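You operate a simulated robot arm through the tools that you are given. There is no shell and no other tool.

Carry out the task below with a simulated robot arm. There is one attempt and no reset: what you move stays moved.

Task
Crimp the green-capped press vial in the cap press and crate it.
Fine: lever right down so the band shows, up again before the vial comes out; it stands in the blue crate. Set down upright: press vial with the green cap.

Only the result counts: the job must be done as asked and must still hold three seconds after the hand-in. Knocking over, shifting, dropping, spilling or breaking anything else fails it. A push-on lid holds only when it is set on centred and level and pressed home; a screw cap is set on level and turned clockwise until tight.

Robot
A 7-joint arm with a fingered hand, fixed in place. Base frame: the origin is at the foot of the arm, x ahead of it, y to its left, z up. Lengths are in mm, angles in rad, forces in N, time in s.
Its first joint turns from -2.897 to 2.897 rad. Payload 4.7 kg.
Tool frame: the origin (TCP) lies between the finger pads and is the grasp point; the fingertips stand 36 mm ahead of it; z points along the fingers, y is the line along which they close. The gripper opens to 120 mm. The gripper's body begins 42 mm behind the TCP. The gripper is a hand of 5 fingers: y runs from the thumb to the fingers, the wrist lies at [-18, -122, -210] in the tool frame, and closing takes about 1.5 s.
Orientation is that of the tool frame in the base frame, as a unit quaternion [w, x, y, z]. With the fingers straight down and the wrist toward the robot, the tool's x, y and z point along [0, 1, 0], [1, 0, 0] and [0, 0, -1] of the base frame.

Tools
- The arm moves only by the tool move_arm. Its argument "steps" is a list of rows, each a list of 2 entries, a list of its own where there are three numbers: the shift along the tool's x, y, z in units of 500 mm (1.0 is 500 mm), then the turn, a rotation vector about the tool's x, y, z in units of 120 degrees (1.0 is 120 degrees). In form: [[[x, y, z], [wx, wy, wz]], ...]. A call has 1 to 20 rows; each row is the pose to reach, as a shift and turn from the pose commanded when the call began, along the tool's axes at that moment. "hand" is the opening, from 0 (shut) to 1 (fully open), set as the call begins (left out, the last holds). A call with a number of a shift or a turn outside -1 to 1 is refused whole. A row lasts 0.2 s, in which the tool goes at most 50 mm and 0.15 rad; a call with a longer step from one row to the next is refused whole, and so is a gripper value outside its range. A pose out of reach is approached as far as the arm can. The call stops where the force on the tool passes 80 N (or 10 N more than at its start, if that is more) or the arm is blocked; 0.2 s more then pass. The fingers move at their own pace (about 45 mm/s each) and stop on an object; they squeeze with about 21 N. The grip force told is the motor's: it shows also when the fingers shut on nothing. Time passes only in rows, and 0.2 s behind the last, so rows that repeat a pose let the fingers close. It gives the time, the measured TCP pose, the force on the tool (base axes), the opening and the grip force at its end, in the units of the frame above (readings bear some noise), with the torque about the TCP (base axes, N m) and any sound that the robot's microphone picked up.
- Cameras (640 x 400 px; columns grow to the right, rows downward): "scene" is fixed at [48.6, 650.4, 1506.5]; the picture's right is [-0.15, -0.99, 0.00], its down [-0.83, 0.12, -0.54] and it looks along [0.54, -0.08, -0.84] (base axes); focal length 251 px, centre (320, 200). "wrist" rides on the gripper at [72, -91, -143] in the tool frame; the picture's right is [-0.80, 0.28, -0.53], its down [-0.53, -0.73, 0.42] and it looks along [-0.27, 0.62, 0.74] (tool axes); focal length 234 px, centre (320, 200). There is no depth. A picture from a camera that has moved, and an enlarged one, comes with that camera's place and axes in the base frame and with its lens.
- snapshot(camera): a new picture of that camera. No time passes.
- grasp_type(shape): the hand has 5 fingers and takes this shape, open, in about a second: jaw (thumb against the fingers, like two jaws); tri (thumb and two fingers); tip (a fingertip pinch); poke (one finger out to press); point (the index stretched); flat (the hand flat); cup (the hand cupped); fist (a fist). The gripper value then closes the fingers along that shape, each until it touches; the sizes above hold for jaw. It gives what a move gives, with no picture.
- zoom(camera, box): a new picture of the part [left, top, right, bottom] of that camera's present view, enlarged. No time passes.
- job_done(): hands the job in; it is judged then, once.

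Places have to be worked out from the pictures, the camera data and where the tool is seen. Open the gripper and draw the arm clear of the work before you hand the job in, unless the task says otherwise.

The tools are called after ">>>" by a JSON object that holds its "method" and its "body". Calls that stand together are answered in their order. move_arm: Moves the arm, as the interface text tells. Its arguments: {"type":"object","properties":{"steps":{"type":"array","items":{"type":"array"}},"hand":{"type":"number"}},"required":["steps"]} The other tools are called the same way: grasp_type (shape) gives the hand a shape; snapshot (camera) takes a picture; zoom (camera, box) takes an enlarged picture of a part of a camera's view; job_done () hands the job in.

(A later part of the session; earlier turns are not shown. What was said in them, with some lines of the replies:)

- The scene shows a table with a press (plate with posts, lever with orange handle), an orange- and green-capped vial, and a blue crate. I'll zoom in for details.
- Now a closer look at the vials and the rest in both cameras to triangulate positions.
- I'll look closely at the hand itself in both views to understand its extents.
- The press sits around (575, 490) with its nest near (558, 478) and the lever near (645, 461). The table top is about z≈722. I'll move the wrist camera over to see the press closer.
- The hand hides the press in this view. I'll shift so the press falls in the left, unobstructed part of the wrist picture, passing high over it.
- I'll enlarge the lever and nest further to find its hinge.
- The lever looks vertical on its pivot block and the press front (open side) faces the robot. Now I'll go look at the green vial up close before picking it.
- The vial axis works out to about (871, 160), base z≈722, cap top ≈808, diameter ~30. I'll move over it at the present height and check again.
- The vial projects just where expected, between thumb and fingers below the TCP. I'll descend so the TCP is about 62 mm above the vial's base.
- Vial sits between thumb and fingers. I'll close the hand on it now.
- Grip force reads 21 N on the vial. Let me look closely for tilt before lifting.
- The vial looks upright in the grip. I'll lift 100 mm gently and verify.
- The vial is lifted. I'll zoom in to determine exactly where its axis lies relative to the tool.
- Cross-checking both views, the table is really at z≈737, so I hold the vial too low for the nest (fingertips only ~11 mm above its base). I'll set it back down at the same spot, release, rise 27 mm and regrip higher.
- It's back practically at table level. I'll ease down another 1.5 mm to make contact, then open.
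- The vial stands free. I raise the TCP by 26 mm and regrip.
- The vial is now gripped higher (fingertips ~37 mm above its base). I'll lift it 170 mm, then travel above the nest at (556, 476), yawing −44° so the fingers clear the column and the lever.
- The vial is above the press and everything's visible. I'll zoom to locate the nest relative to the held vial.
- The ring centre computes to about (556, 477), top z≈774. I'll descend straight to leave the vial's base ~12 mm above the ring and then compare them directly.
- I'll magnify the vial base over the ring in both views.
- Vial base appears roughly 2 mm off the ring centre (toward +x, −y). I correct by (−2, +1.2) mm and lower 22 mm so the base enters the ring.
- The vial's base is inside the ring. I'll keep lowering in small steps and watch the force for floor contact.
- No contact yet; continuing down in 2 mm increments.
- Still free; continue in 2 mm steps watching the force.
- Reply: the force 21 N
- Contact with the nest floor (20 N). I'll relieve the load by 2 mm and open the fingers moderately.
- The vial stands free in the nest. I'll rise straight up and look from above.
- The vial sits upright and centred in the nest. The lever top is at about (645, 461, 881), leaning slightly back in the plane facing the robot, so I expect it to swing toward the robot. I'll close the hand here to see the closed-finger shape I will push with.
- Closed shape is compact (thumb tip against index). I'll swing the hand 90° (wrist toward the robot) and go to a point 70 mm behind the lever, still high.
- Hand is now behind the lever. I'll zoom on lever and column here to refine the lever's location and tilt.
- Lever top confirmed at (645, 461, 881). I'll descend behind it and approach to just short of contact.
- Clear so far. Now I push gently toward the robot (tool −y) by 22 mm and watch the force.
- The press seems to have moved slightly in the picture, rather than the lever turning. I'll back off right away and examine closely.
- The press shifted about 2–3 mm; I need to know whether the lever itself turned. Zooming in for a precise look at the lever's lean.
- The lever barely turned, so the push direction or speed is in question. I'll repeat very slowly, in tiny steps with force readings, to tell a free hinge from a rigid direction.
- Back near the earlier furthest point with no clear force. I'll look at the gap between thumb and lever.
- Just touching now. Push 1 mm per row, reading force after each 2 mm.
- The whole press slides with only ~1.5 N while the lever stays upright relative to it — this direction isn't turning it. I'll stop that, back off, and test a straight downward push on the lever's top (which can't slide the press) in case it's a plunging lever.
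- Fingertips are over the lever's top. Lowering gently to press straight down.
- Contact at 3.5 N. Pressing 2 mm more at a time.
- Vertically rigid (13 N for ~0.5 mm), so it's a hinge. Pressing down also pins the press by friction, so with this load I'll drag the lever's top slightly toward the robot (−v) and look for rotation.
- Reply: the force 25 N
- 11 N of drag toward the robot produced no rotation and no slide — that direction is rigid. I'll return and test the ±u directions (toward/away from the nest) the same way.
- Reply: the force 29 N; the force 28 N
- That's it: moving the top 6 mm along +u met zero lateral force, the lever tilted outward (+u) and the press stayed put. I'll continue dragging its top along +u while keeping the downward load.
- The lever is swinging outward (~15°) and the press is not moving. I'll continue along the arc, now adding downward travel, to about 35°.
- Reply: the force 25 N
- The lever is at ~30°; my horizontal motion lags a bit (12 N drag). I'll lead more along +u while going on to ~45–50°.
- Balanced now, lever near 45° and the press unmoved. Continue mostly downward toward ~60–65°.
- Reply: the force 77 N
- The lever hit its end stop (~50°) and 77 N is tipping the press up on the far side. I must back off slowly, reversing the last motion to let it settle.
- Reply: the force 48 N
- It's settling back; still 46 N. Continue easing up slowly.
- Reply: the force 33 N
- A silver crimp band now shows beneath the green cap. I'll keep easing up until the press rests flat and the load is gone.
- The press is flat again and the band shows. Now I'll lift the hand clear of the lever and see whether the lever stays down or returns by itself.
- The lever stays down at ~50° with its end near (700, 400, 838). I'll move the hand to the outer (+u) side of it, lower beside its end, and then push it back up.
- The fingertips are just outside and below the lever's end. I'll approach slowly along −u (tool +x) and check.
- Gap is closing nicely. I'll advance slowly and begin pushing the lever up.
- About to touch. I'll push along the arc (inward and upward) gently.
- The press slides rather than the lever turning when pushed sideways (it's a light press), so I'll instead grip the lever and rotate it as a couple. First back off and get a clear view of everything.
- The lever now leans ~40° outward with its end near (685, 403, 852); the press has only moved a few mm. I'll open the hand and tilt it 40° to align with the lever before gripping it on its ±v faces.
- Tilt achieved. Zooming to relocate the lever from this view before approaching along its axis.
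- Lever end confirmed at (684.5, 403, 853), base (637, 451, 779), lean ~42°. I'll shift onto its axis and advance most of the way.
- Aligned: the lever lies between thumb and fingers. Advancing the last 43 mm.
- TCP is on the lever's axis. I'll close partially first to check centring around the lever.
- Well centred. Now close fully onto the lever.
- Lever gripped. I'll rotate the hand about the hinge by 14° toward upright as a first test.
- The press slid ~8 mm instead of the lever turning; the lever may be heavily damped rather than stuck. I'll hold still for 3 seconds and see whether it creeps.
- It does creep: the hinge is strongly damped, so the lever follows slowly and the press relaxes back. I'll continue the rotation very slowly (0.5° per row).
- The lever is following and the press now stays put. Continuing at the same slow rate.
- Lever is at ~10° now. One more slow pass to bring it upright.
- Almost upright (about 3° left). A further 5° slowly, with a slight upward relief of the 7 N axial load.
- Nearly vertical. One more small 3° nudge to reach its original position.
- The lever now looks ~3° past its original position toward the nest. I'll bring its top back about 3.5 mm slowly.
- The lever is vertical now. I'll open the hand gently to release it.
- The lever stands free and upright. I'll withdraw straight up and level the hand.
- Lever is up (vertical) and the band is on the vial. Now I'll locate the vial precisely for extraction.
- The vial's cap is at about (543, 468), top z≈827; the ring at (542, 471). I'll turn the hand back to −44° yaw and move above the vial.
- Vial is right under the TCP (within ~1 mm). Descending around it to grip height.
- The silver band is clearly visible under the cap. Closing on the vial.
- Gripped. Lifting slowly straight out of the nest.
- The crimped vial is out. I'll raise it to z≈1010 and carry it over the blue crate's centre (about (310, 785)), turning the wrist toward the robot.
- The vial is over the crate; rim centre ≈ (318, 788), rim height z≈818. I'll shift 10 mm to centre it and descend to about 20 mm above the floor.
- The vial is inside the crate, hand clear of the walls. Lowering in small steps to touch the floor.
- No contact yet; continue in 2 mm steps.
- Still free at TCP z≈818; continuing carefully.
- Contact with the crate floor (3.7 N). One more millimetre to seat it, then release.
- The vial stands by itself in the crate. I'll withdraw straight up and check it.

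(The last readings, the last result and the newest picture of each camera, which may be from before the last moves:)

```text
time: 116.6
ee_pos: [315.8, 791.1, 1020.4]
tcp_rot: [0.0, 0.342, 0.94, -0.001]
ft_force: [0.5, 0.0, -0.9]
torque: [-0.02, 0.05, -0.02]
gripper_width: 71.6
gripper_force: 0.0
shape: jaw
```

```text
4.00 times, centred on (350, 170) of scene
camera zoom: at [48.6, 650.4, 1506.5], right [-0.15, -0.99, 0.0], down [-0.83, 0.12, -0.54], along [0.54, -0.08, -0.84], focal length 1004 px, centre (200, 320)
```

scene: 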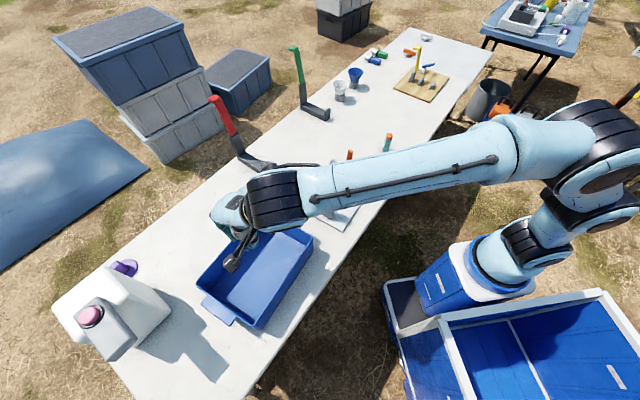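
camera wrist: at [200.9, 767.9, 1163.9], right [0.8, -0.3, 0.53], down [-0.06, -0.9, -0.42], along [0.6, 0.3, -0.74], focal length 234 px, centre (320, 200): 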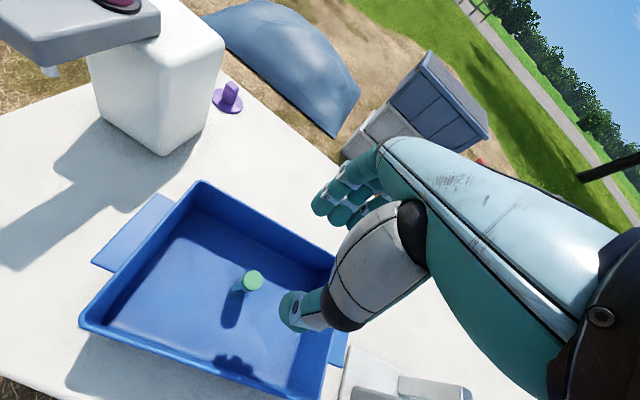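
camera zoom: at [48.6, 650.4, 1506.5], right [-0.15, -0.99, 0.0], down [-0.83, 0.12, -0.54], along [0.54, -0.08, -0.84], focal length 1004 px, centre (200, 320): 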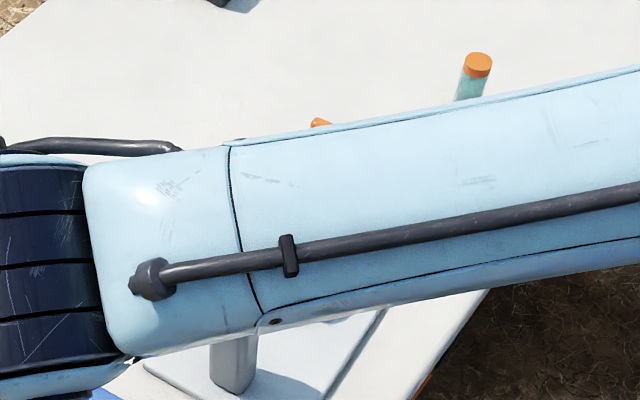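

The crimped vial stands upright in the crate. Now I'll move the arm back to its starting pose, where I can compare the press's position with the first pictures.

>>> {"method": "move_arm", "body": {"steps": [[[-0.0735, -0.045, -0.0175], [0, 0, 0.026]], [[-0.147, -0.09, -0.035], [0, 0, 0.052]], [[-0.2205, -0.135, -0.0525], [0, 0, 0.078]], [[-0.294, -0.18, -0.07], [0, 0, 0.104]], [[-0.3675, -0.225, -0.0875], [0, 0, 0.13]], [[-0.441, -0.27, -0.105], [0, 0, 0.156]], [[-0.5145, -0.315, -0.1225], [0, 0, 0.182]], [[-0.588, -0.36, -0.14], [0, 0, 0.208]]]}}

```text
time: 118.4
ee_pos: [423.8, 465.2, 1091.5]
tcp_rot: [0.0, 0.537, 0.843, 0.0]
ft_force: [-0.3, 1.1, -0.8]
torque: [0.0, 0.0, -0.02]
gripper_width: 71.8
gripper_force: 0.1
shape: jaw
```

>>> {"method": "move_arm", "body": {"steps": [[[-0.086, -0.0096, -0.017], [0, 0, 0.026]], [[-0.1719, -0.0191, -0.034], [0, 0, 0.052]], [[-0.2579, -0.0287, -0.0509], [0, 0, 0.078]], [[-0.3438, -0.0382, -0.0679], [0, 0, 0.104]], [[-0.4298, -0.0478, -0.0849], [0, 0, 0.13]], [[-0.5157, -0.0573, -0.1019], [0, 0, 0.156]], [[-0.6017, -0.0669, -0.1188], [0, 0, 0.182]], [[-0.6876, -0.0764, -0.1358], [0, 0, 0.2083]]]}}

>>> {"method": "zoom", "body": {"camera": "scene", "box": [290, 130, 410, 230]}}

>>> {"method": "zoom", "body": {"camera": "scene", "box": [300, 140, 380, 220]}}

>>> {"method": "zoom", "body": {"camera": "wrist", "box": [0, 100, 160, 250]}}

>>> {"method": "snapshot", "body": {"camera": "scene"}}

```text
time: 120.2
ee_pos: [535.5, 137.2, 1158.7]
tcp_rot: [0.0, 0.707, 0.707, 0.0]
ft_force: [-0.8, 1.1, -0.5]
torque: [-0.02, 0.01, -0.01]
gripper_width: 71.8
gripper_force: 0.0
shape: jaw
```

```text
4.00 times, centred on (350, 180) of scene
camera zoom: at [48.6, 650.4, 1506.5], right [-0.15, -0.99, 0.0], down [-0.83, 0.12, -0.54], along [0.54, -0.08, -0.84], focal length 1004 px, centre (200, 280)
```

zoom: 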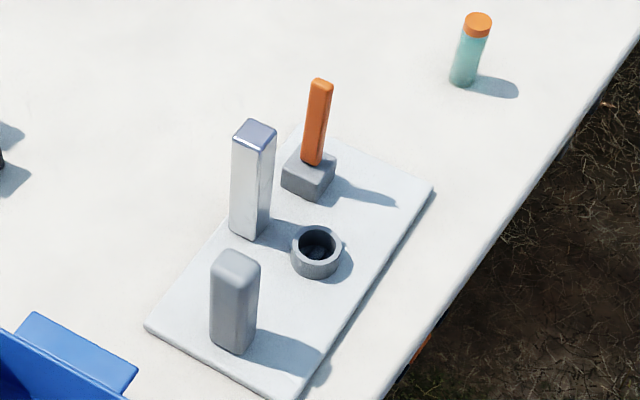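

```text
5.00 times, centred on (340, 180) of scene
camera zoom: at [48.6, 650.4, 1506.5], right [-0.15, -0.99, 0.0], down [-0.83, 0.12, -0.54], along [0.54, -0.08, -0.84], focal length 1255 px, centre (220, 300)
```

zoom: 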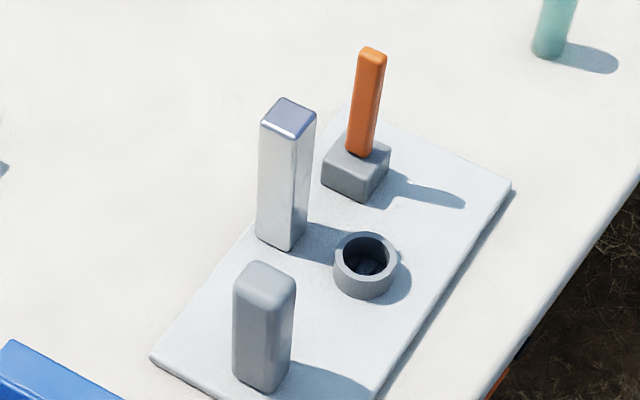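

```text
2.67 times, centred on (80, 175) of wrist
camera zoom: at [443.6, 209.0, 1302.3], right [0.28, -0.8, 0.52], down [-0.73, -0.53, -0.42], along [0.62, -0.27, -0.74], focal length 624 px, centre (960, 267)
```

zoom: 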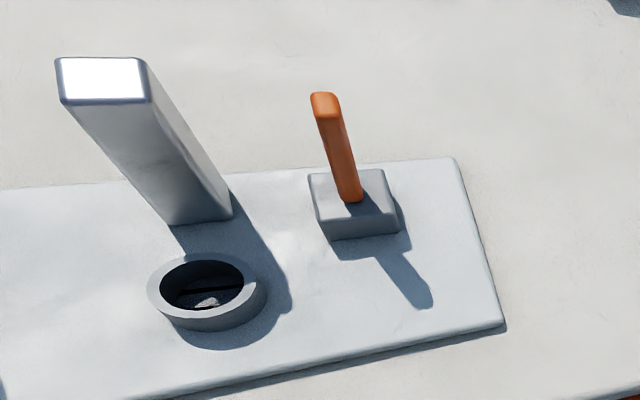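

```text
taken
```

scene: 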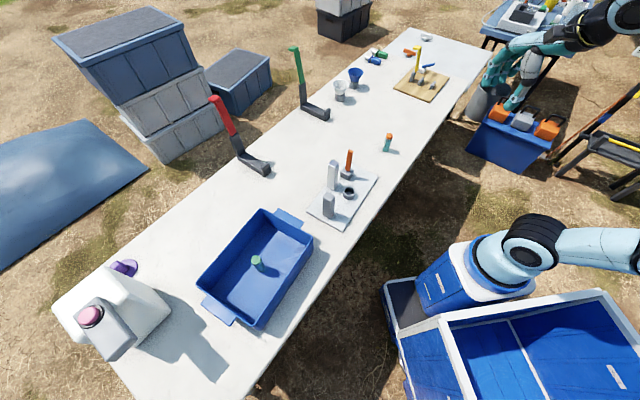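

Everything else is where it was; the vial stands in the crate and the lever is up. The press itself slid ~15 mm (about 20 mm at the post, 2.7° turn), so I'll gently return it: grip its short post and slide it back. First move above the post.

>>> {"method": "move_arm", "body": {"hand": 0.75, "steps": [[[0.0703, -0.0113, 0.01], [0, 0, -0.0335]], [[0.1405, -0.0225, 0.03], [0, 0, -0.0671]], [[0.2108, -0.0338, 0.06], [0, 0, -0.1006]], [[0.281, -0.045, 0.09], [0, 0, -0.1342]], [[0.3513, -0.0563, 0.12], [0, 0, -0.1677]], [[0.4215, -0.0675, 0.15], [0, 0, -0.2013]], [[0.4918, -0.0788, 0.18], [0, 0, -0.2348]], [[0.562, -0.09, 0.21], [0, 0, -0.2683]], [[0.6323, -0.1013, 0.24], [0, 0, -0.3019]], [[0.7025, -0.1125, 0.27], [0, 0, -0.3354]], [[0.7728, -0.1238, 0.295], [0, 0, -0.369]], [[0.843, -0.135, 0.318], [0, 0, -0.4025]]]}}

>>> {"method": "snapshot", "body": {"camera": "wrist"}}

>>> {"method": "zoom", "body": {"camera": "scene", "box": [280, 120, 380, 220]}}

```text
time: 122.8
ee_pos: [467.5, 558.9, 1000.6]
tcp_rot: [-0.001, 0.355, 0.935, 0.001]
ft_force: [0.5, 0.0, 0.0]
torque: [-0.01, -0.06, 0.02]
gripper_width: 89.5
gripper_force: 0.1
shape: jaw
```

```text
taken
camera wrist: at [352.4, 538.4, 1143.9], right [0.79, -0.33, 0.52], down [-0.09, -0.9, -0.43], along [0.61, 0.29, -0.74], focal length 234 px, centre (320, 200)
```

wrist: 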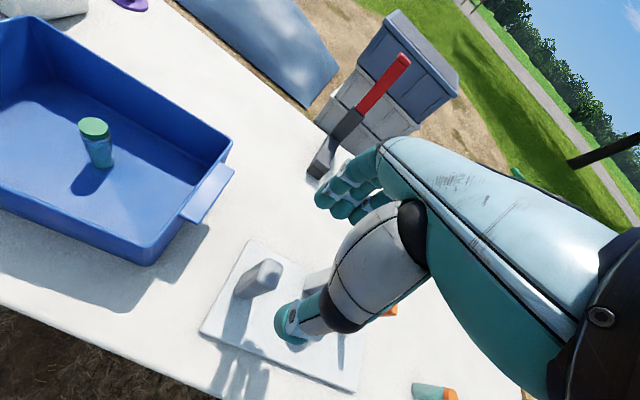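

```text
4.00 times, centred on (330, 170) of scene
camera zoom: at [48.6, 650.4, 1506.5], right [-0.15, -0.99, 0.0], down [-0.83, 0.12, -0.54], along [0.54, -0.08, -0.84], focal length 1004 px, centre (280, 320)
```

zoom: 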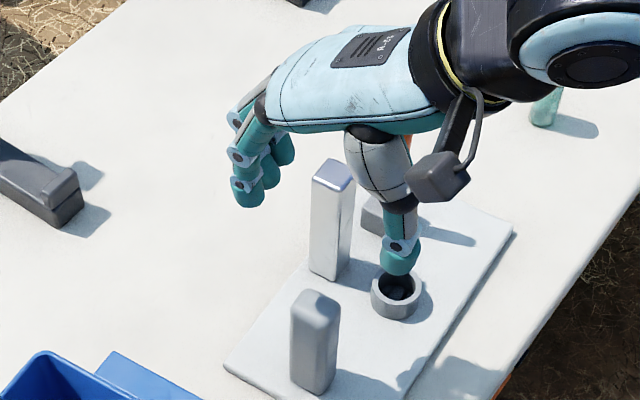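

Zooming to pinpoint the post from this view.

>>> {"method": "zoom", "body": {"camera": "wrist", "box": [200, 230, 320, 320]}}

>>> {"method": "zoom", "body": {"camera": "scene", "box": [305, 180, 345, 220]}}

```text
4.44 times, centred on (260, 275) of wrist
camera zoom: at [352.4, 538.4, 1143.9], right [0.79, -0.33, 0.52], down [-0.09, -0.9, -0.43], along [0.61, 0.29, -0.74], focal length 1041 px, centre (587, -133)
```

zoom: 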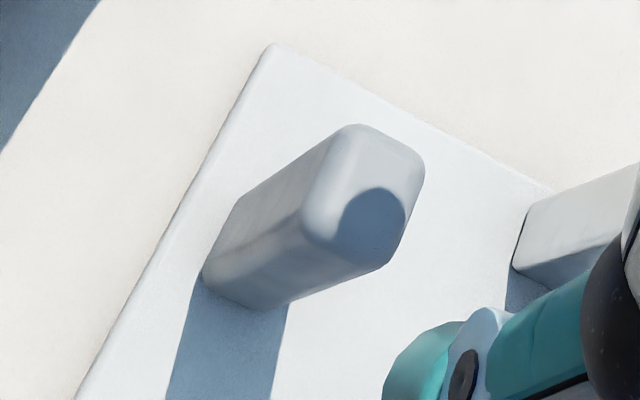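

```text
10.00 times, centred on (325, 200) of scene
camera zoom: at [48.6, 650.4, 1506.5], right [-0.15, -0.99, 0.0], down [-0.83, 0.12, -0.54], along [0.54, -0.08, -0.84], focal length 2510 px, centre (270, 200)
```

zoom: 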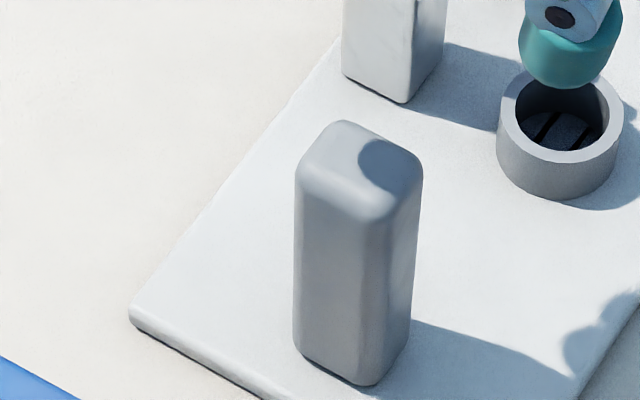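

The post is at (473, 559), top z≈859, well centred under the hand. Descending to grip it.

>>> {"method": "move_arm", "body": {"steps": [[[0, 0.001, 0.08], [0, 0, 0]], [[0, 0.002, 0.16], [0, 0, 0]], [[0, 0.002, 0.24], [0, 0, 0]], [[0, 0.002, 0.29], [0, 0, 0]], [[0, 0.002, 0.315], [0, 0, 0]]]}}

>>> {"method": "snapshot", "body": {"camera": "wrist"}}

>>> {"method": "zoom", "body": {"camera": "scene", "box": [280, 140, 380, 220]}}

```text
time: 124.0
ee_pos: [468.0, 559.5, 843.4]
tcp_rot: [0.0, 0.355, 0.935, 0.0]
ft_force: [0.4, -0.3, 0.4]
torque: [0.0, 0.02, 0.04]
gripper_width: 89.8
gripper_force: 0.0
shape: jaw
```

```text
taken
camera wrist: at [353.0, 539.2, 986.0], right [0.79, -0.33, 0.52], down [-0.09, -0.9, -0.42], along [0.61, 0.29, -0.74], focal length 234 px, centre (320, 200)
```

wrist: 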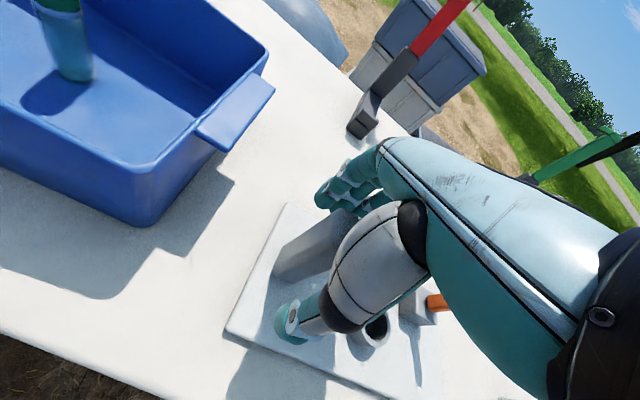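

```text
5.00 times, centred on (330, 180) of scene
camera zoom: at [48.6, 650.4, 1506.5], right [-0.15, -0.99, 0.0], down [-0.83, 0.12, -0.54], along [0.54, -0.08, -0.84], focal length 1255 px, centre (270, 300)
```

zoom: 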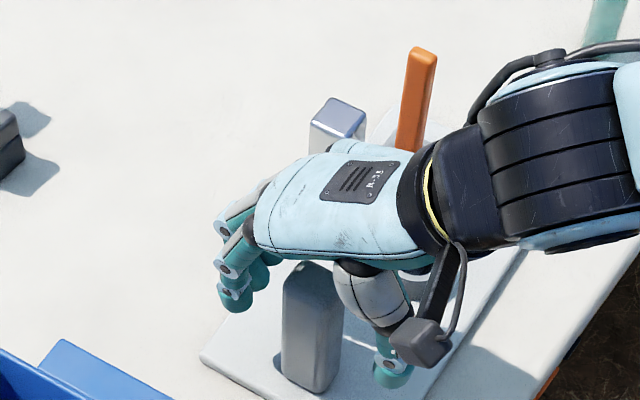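

The hand straddles the post. Closing on it.

>>> {"method": "move_arm", "body": {"hand": 0, "steps": [[[0, 0, 0], [0, 0, 0]], [[0, 0, 0], [0, 0, 0]], [[0, 0, 0], [0, 0, 0]], [[0, 0, 0], [0, 0, 0]], [[0, 0, 0], [0, 0, 0]], [[0, 0, 0], [0, 0, 0]], [[0, 0, 0], [0, 0, 0]], [[0, 0, 0], [0, 0, 0]]]}}

>>> {"method": "zoom", "body": {"camera": "scene", "box": [280, 140, 380, 220]}}

>>> {"method": "zoom", "body": {"camera": "wrist", "box": [220, 170, 400, 350]}}

```text
time: 125.8
ee_pos: [467.2, 560.0, 843.4]
tcp_rot: [0.001, 0.356, 0.934, 0.0]
ft_force: [-0.3, -0.5, -0.1]
torque: [0.04, -0.02, 0.01]
gripper_width: 31.7
gripper_force: 20.9
shape: jaw
```

```text
5.00 times, centred on (330, 180) of scene
camera zoom: at [48.6, 650.4, 1506.5], right [-0.15, -0.99, 0.0], down [-0.83, 0.12, -0.54], along [0.54, -0.08, -0.84], focal length 1255 px, centre (270, 300)
```

zoom: 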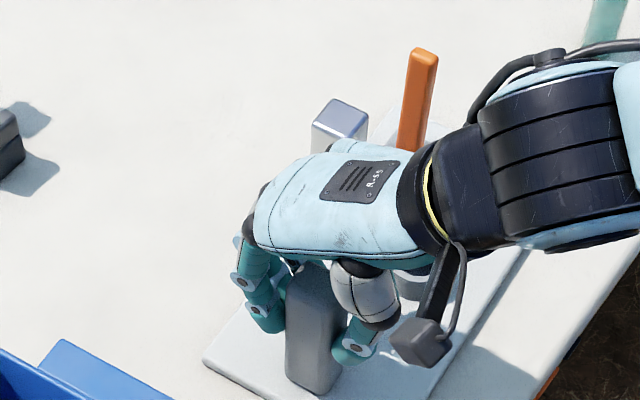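

```text
2.22 times, centred on (310, 260) of wrist
camera zoom: at [353.0, 539.4, 986.2], right [0.79, -0.33, 0.52], down [-0.09, -0.9, -0.42], along [0.61, 0.29, -0.74], focal length 520 px, centre (342, 67)
```

zoom: 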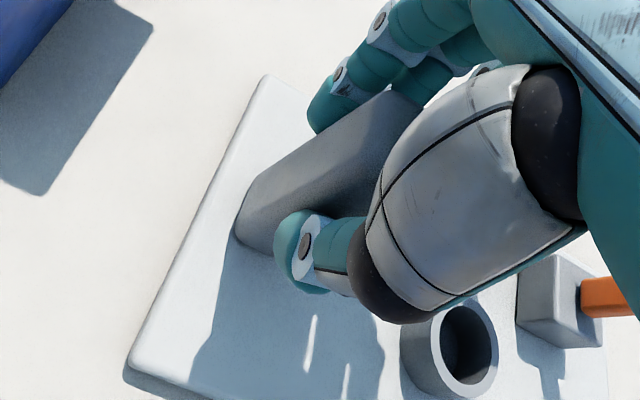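

Gripped firmly. Now I slide the press back slowly: +19 mm x, +9.5 mm y, −2.7° yaw, at constant height.

>>> {"method": "move_arm", "body": {"steps": [[[-0.0012, 0.0028, 0], [0, 0, 0.0016]], [[-0.0023, 0.0057, 0], [0, 0, 0.0032]], [[-0.0035, 0.0085, 0], [0, 0, 0.0048]], [[-0.0046, 0.0114, 0], [0, 0, 0.0064]], [[-0.0058, 0.0142, 0], [0, 0, 0.008]], [[-0.0069, 0.0171, 0], [0, 0, 0.0096]], [[-0.0081, 0.0199, 0], [0, 0, 0.0113]], [[-0.0093, 0.0227, 0], [0, 0, 0.0129]], [[-0.0104, 0.0256, 0], [0, 0, 0.0145]], [[-0.0116, 0.0284, 0], [0, 0, 0.0161]], [[-0.0127, 0.0313, 0], [0, 0, 0.0177]], [[-0.0139, 0.0341, 0], [0, 0, 0.0193]], [[-0.015, 0.037, 0], [0, 0, 0.0209]], [[-0.0162, 0.0398, 0], [0, 0, 0.0225]]]}}

>>> {"method": "zoom", "body": {"camera": "scene", "box": [300, 140, 380, 220]}}

>>> {"method": "zoom", "body": {"camera": "scene", "box": [290, 130, 410, 230]}}

```text
time: 128.8
ee_pos: [487.3, 567.0, 842.8]
tcp_rot: [0.0, 0.378, 0.926, 0.0]
ft_force: [-1.4, -0.5, 2.6]
torque: [0.03, -0.01, -0.04]
gripper_width: 31.4
gripper_force: 21.3
shape: jaw
```

```text
5.00 times, centred on (340, 180) of scene
camera zoom: at [48.6, 650.4, 1506.5], right [-0.15, -0.99, 0.0], down [-0.83, 0.12, -0.54], along [0.54, -0.08, -0.84], focal length 1255 px, centre (220, 300)
```

zoom: 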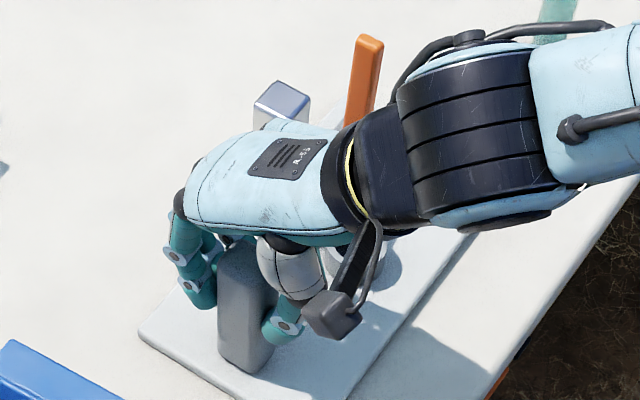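

```text
4.00 times, centred on (350, 180) of scene
camera zoom: at [48.6, 650.4, 1506.5], right [-0.15, -0.99, 0.0], down [-0.83, 0.12, -0.54], along [0.54, -0.08, -0.84], focal length 1004 px, centre (200, 280)
```

zoom: 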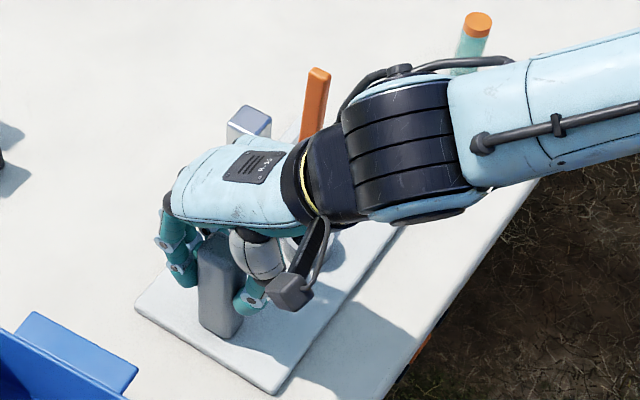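

The press corners and column now match their first-picture positions to within ~1–2 mm. Releasing the post and rising.

>>> {"method": "move_arm", "body": {"hand": 0.75, "steps": [[[0, 0, 0], [0, 0, 0]], [[0, 0, 0], [0, 0, 0]], [[0, 0, 0], [0, 0, 0]], [[0, 0, 0], [0, 0, 0]], [[0, 0, 0], [0, 0, 0]], [[0, 0, 0], [0, 0, 0]], [[0, 0, 0], [0, 0, 0]]]}}

>>> {"method": "move_arm", "body": {"steps": [[[0, 0, -0.06], [0, 0, 0]], [[0, 0, -0.14], [0, 0, 0]], [[0, 0, -0.22], [0, 0, 0]], [[0, 0, -0.3], [0, 0, 0]], [[0, -0.05, -0.36], [0, 0, 0]], [[0, -0.13, -0.4], [0, 0, 0]], [[0, -0.22, -0.42], [0, 0, 0]], [[-0.06, -0.28, -0.42], [0, 0, 0]], [[-0.14, -0.3, -0.42], [0, 0, 0]], [[-0.23, -0.3, -0.42], [0, 0, 0]]]}}

>>> {"method": "zoom", "body": {"camera": "scene", "box": [300, 140, 380, 220]}}

>>> {"method": "zoom", "body": {"camera": "scene", "box": [290, 130, 410, 230]}}

```text
time: 130.4
ee_pos: [486.5, 569.0, 842.2]
tcp_rot: [0.0, 0.378, 0.926, 0.0]
ft_force: [0.5, 0.2, 0.3]
torque: [-0.03, 0.0, -0.01]
gripper_width: 89.6
gripper_force: 0.1
shape: jaw
```

```text
time: 132.6
ee_pos: [463.9, 380.8, 1051.9]
tcp_rot: [0.0, 0.377, 0.926, -0.001]
ft_force: [0.5, 0.6, -0.7]
torque: [-0.01, 0.04, 0.01]
gripper_width: 89.6
gripper_force: 0.1
shape: jaw
```

```text
5.00 times, centred on (340, 180) of scene
camera zoom: at [48.6, 650.4, 1506.5], right [-0.15, -0.99, 0.0], down [-0.83, 0.12, -0.54], along [0.54, -0.08, -0.84], focal length 1255 px, centre (220, 300)
```

zoom: 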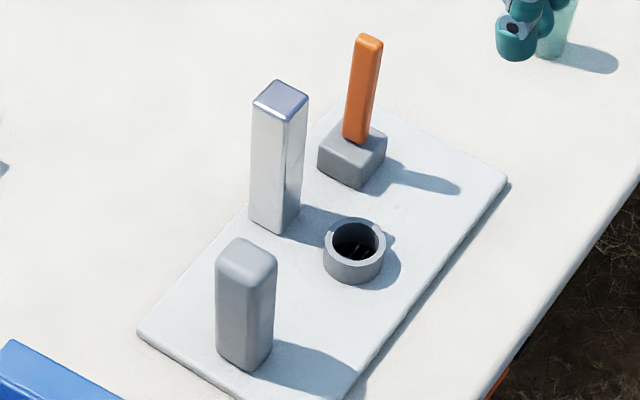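

```text
4.00 times, centred on (350, 180) of scene
camera zoom: at [48.6, 650.4, 1506.5], right [-0.15, -0.99, 0.0], down [-0.83, 0.12, -0.54], along [0.54, -0.08, -0.84], focal length 1004 px, centre (200, 280)
```

zoom: 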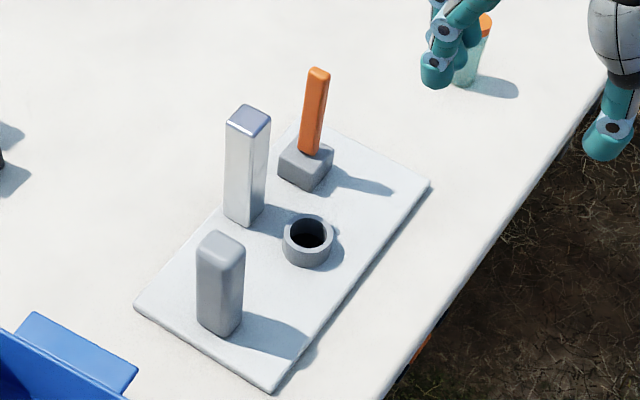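

The press is back at its original position (corners match within a pixel). Checking the lever's uprightness and the vial once more in close-up.

>>> {"method": "zoom", "body": {"camera": "scene", "box": [320, 140, 384, 180]}}

>>> {"method": "zoom", "body": {"camera": "scene", "box": [230, 240, 290, 285]}}

>>> {"method": "snapshot", "body": {"camera": "scene"}}

```text
10.00 times, centred on (352, 160) of scene
camera zoom: at [48.6, 650.4, 1506.5], right [-0.15, -0.99, 0.0], down [-0.83, 0.12, -0.54], along [0.54, -0.08, -0.84], focal length 2510 px, centre (0, 600)
```

zoom: 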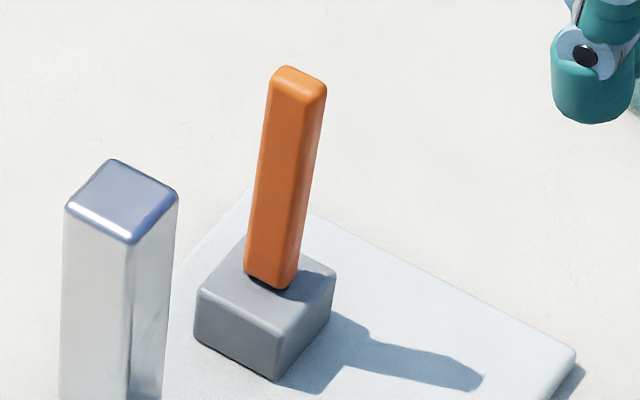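

```text
8.89 times, centred on (260, 262) of scene
camera zoom: at [48.6, 650.4, 1506.5], right [-0.15, -0.99, 0.0], down [-0.83, 0.12, -0.54], along [0.54, -0.08, -0.84], focal length 2232 px, centre (853, -356)
```

zoom: 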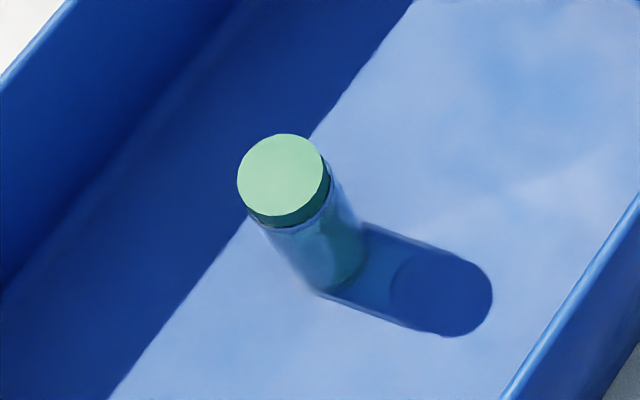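

```text
taken
```

scene: 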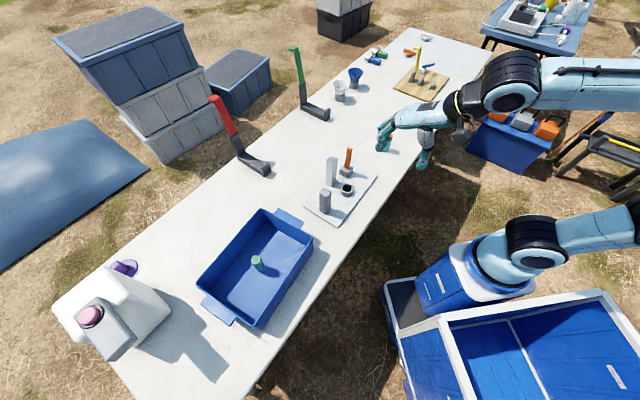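

All good: lever upright, press home, vial standing in the crate with its band. I'll draw the arm well clear before handing in.

>>> {"method": "move_arm", "body": {"steps": [[[-0.061, -0.0333, -0.0333], [0, 0, 0]], [[-0.122, -0.0667, -0.0667], [0, 0, 0]], [[-0.183, -0.1, -0.1], [0, 0, 0]], [[-0.244, -0.1333, -0.1333], [0, 0, 0]], [[-0.305, -0.1667, -0.1667], [0, 0, 0]], [[-0.366, -0.2, -0.2], [0, 0, 0]]]}}

>>> {"method": "snapshot", "body": {"camera": "scene"}}

```text
time: 134.0
ee_pos: [525.1, 180.3, 1151.6]
tcp_rot: [0.0, 0.377, 0.926, 0.0]
ft_force: [0.6, -0.4, 0.5]
torque: [-0.03, -0.02, -0.04]
gripper_width: 89.8
gripper_force: 0.1
shape: jaw
```

```text
taken
```

scene: 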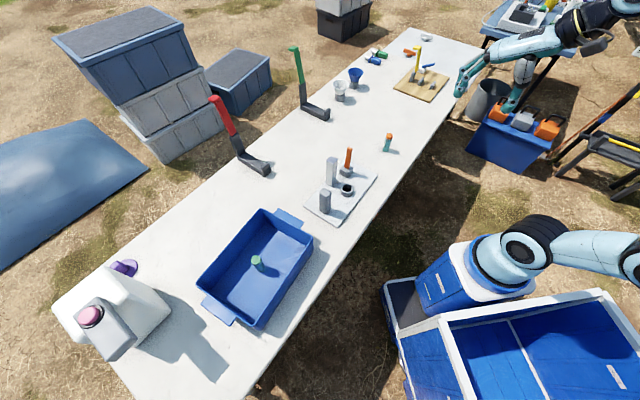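

The arm is clear with the hand open, the crimped green-capped vial stands upright in the blue crate, and everything else is in place. Handing in.

>>> {"method": "job_done", "body": {}}

```text
The job is handed in.
```

I crimped the green-capped vial in the cap press, and it now stands upright in the blue crate. The job is handed in, but I haven't seen how it was judged.

- **Crimp:** I pushed the lever down to its stop, and a silver band showed under the green cap. The lever was back up before I lifted the vial out.
- **Press movement:** the press is light. When the lever reached its stop, the load briefly tipped the press up on one side, and it settled flat again. Pushing the lever down and raising it again also slid the press about 15 mm and turned it about 2.7°.
- **Press put back:** once the vial was in the crate, I gripped the press by its short post and slid it back. Its corners now match the first pictures to within 1–2 mm, and the lever is about 1° from vertical.
- **Everything else:** in the last pictures the orange-capped vial, the crate and the other items on the table look undisturbed. The hand is open and clear of the work.
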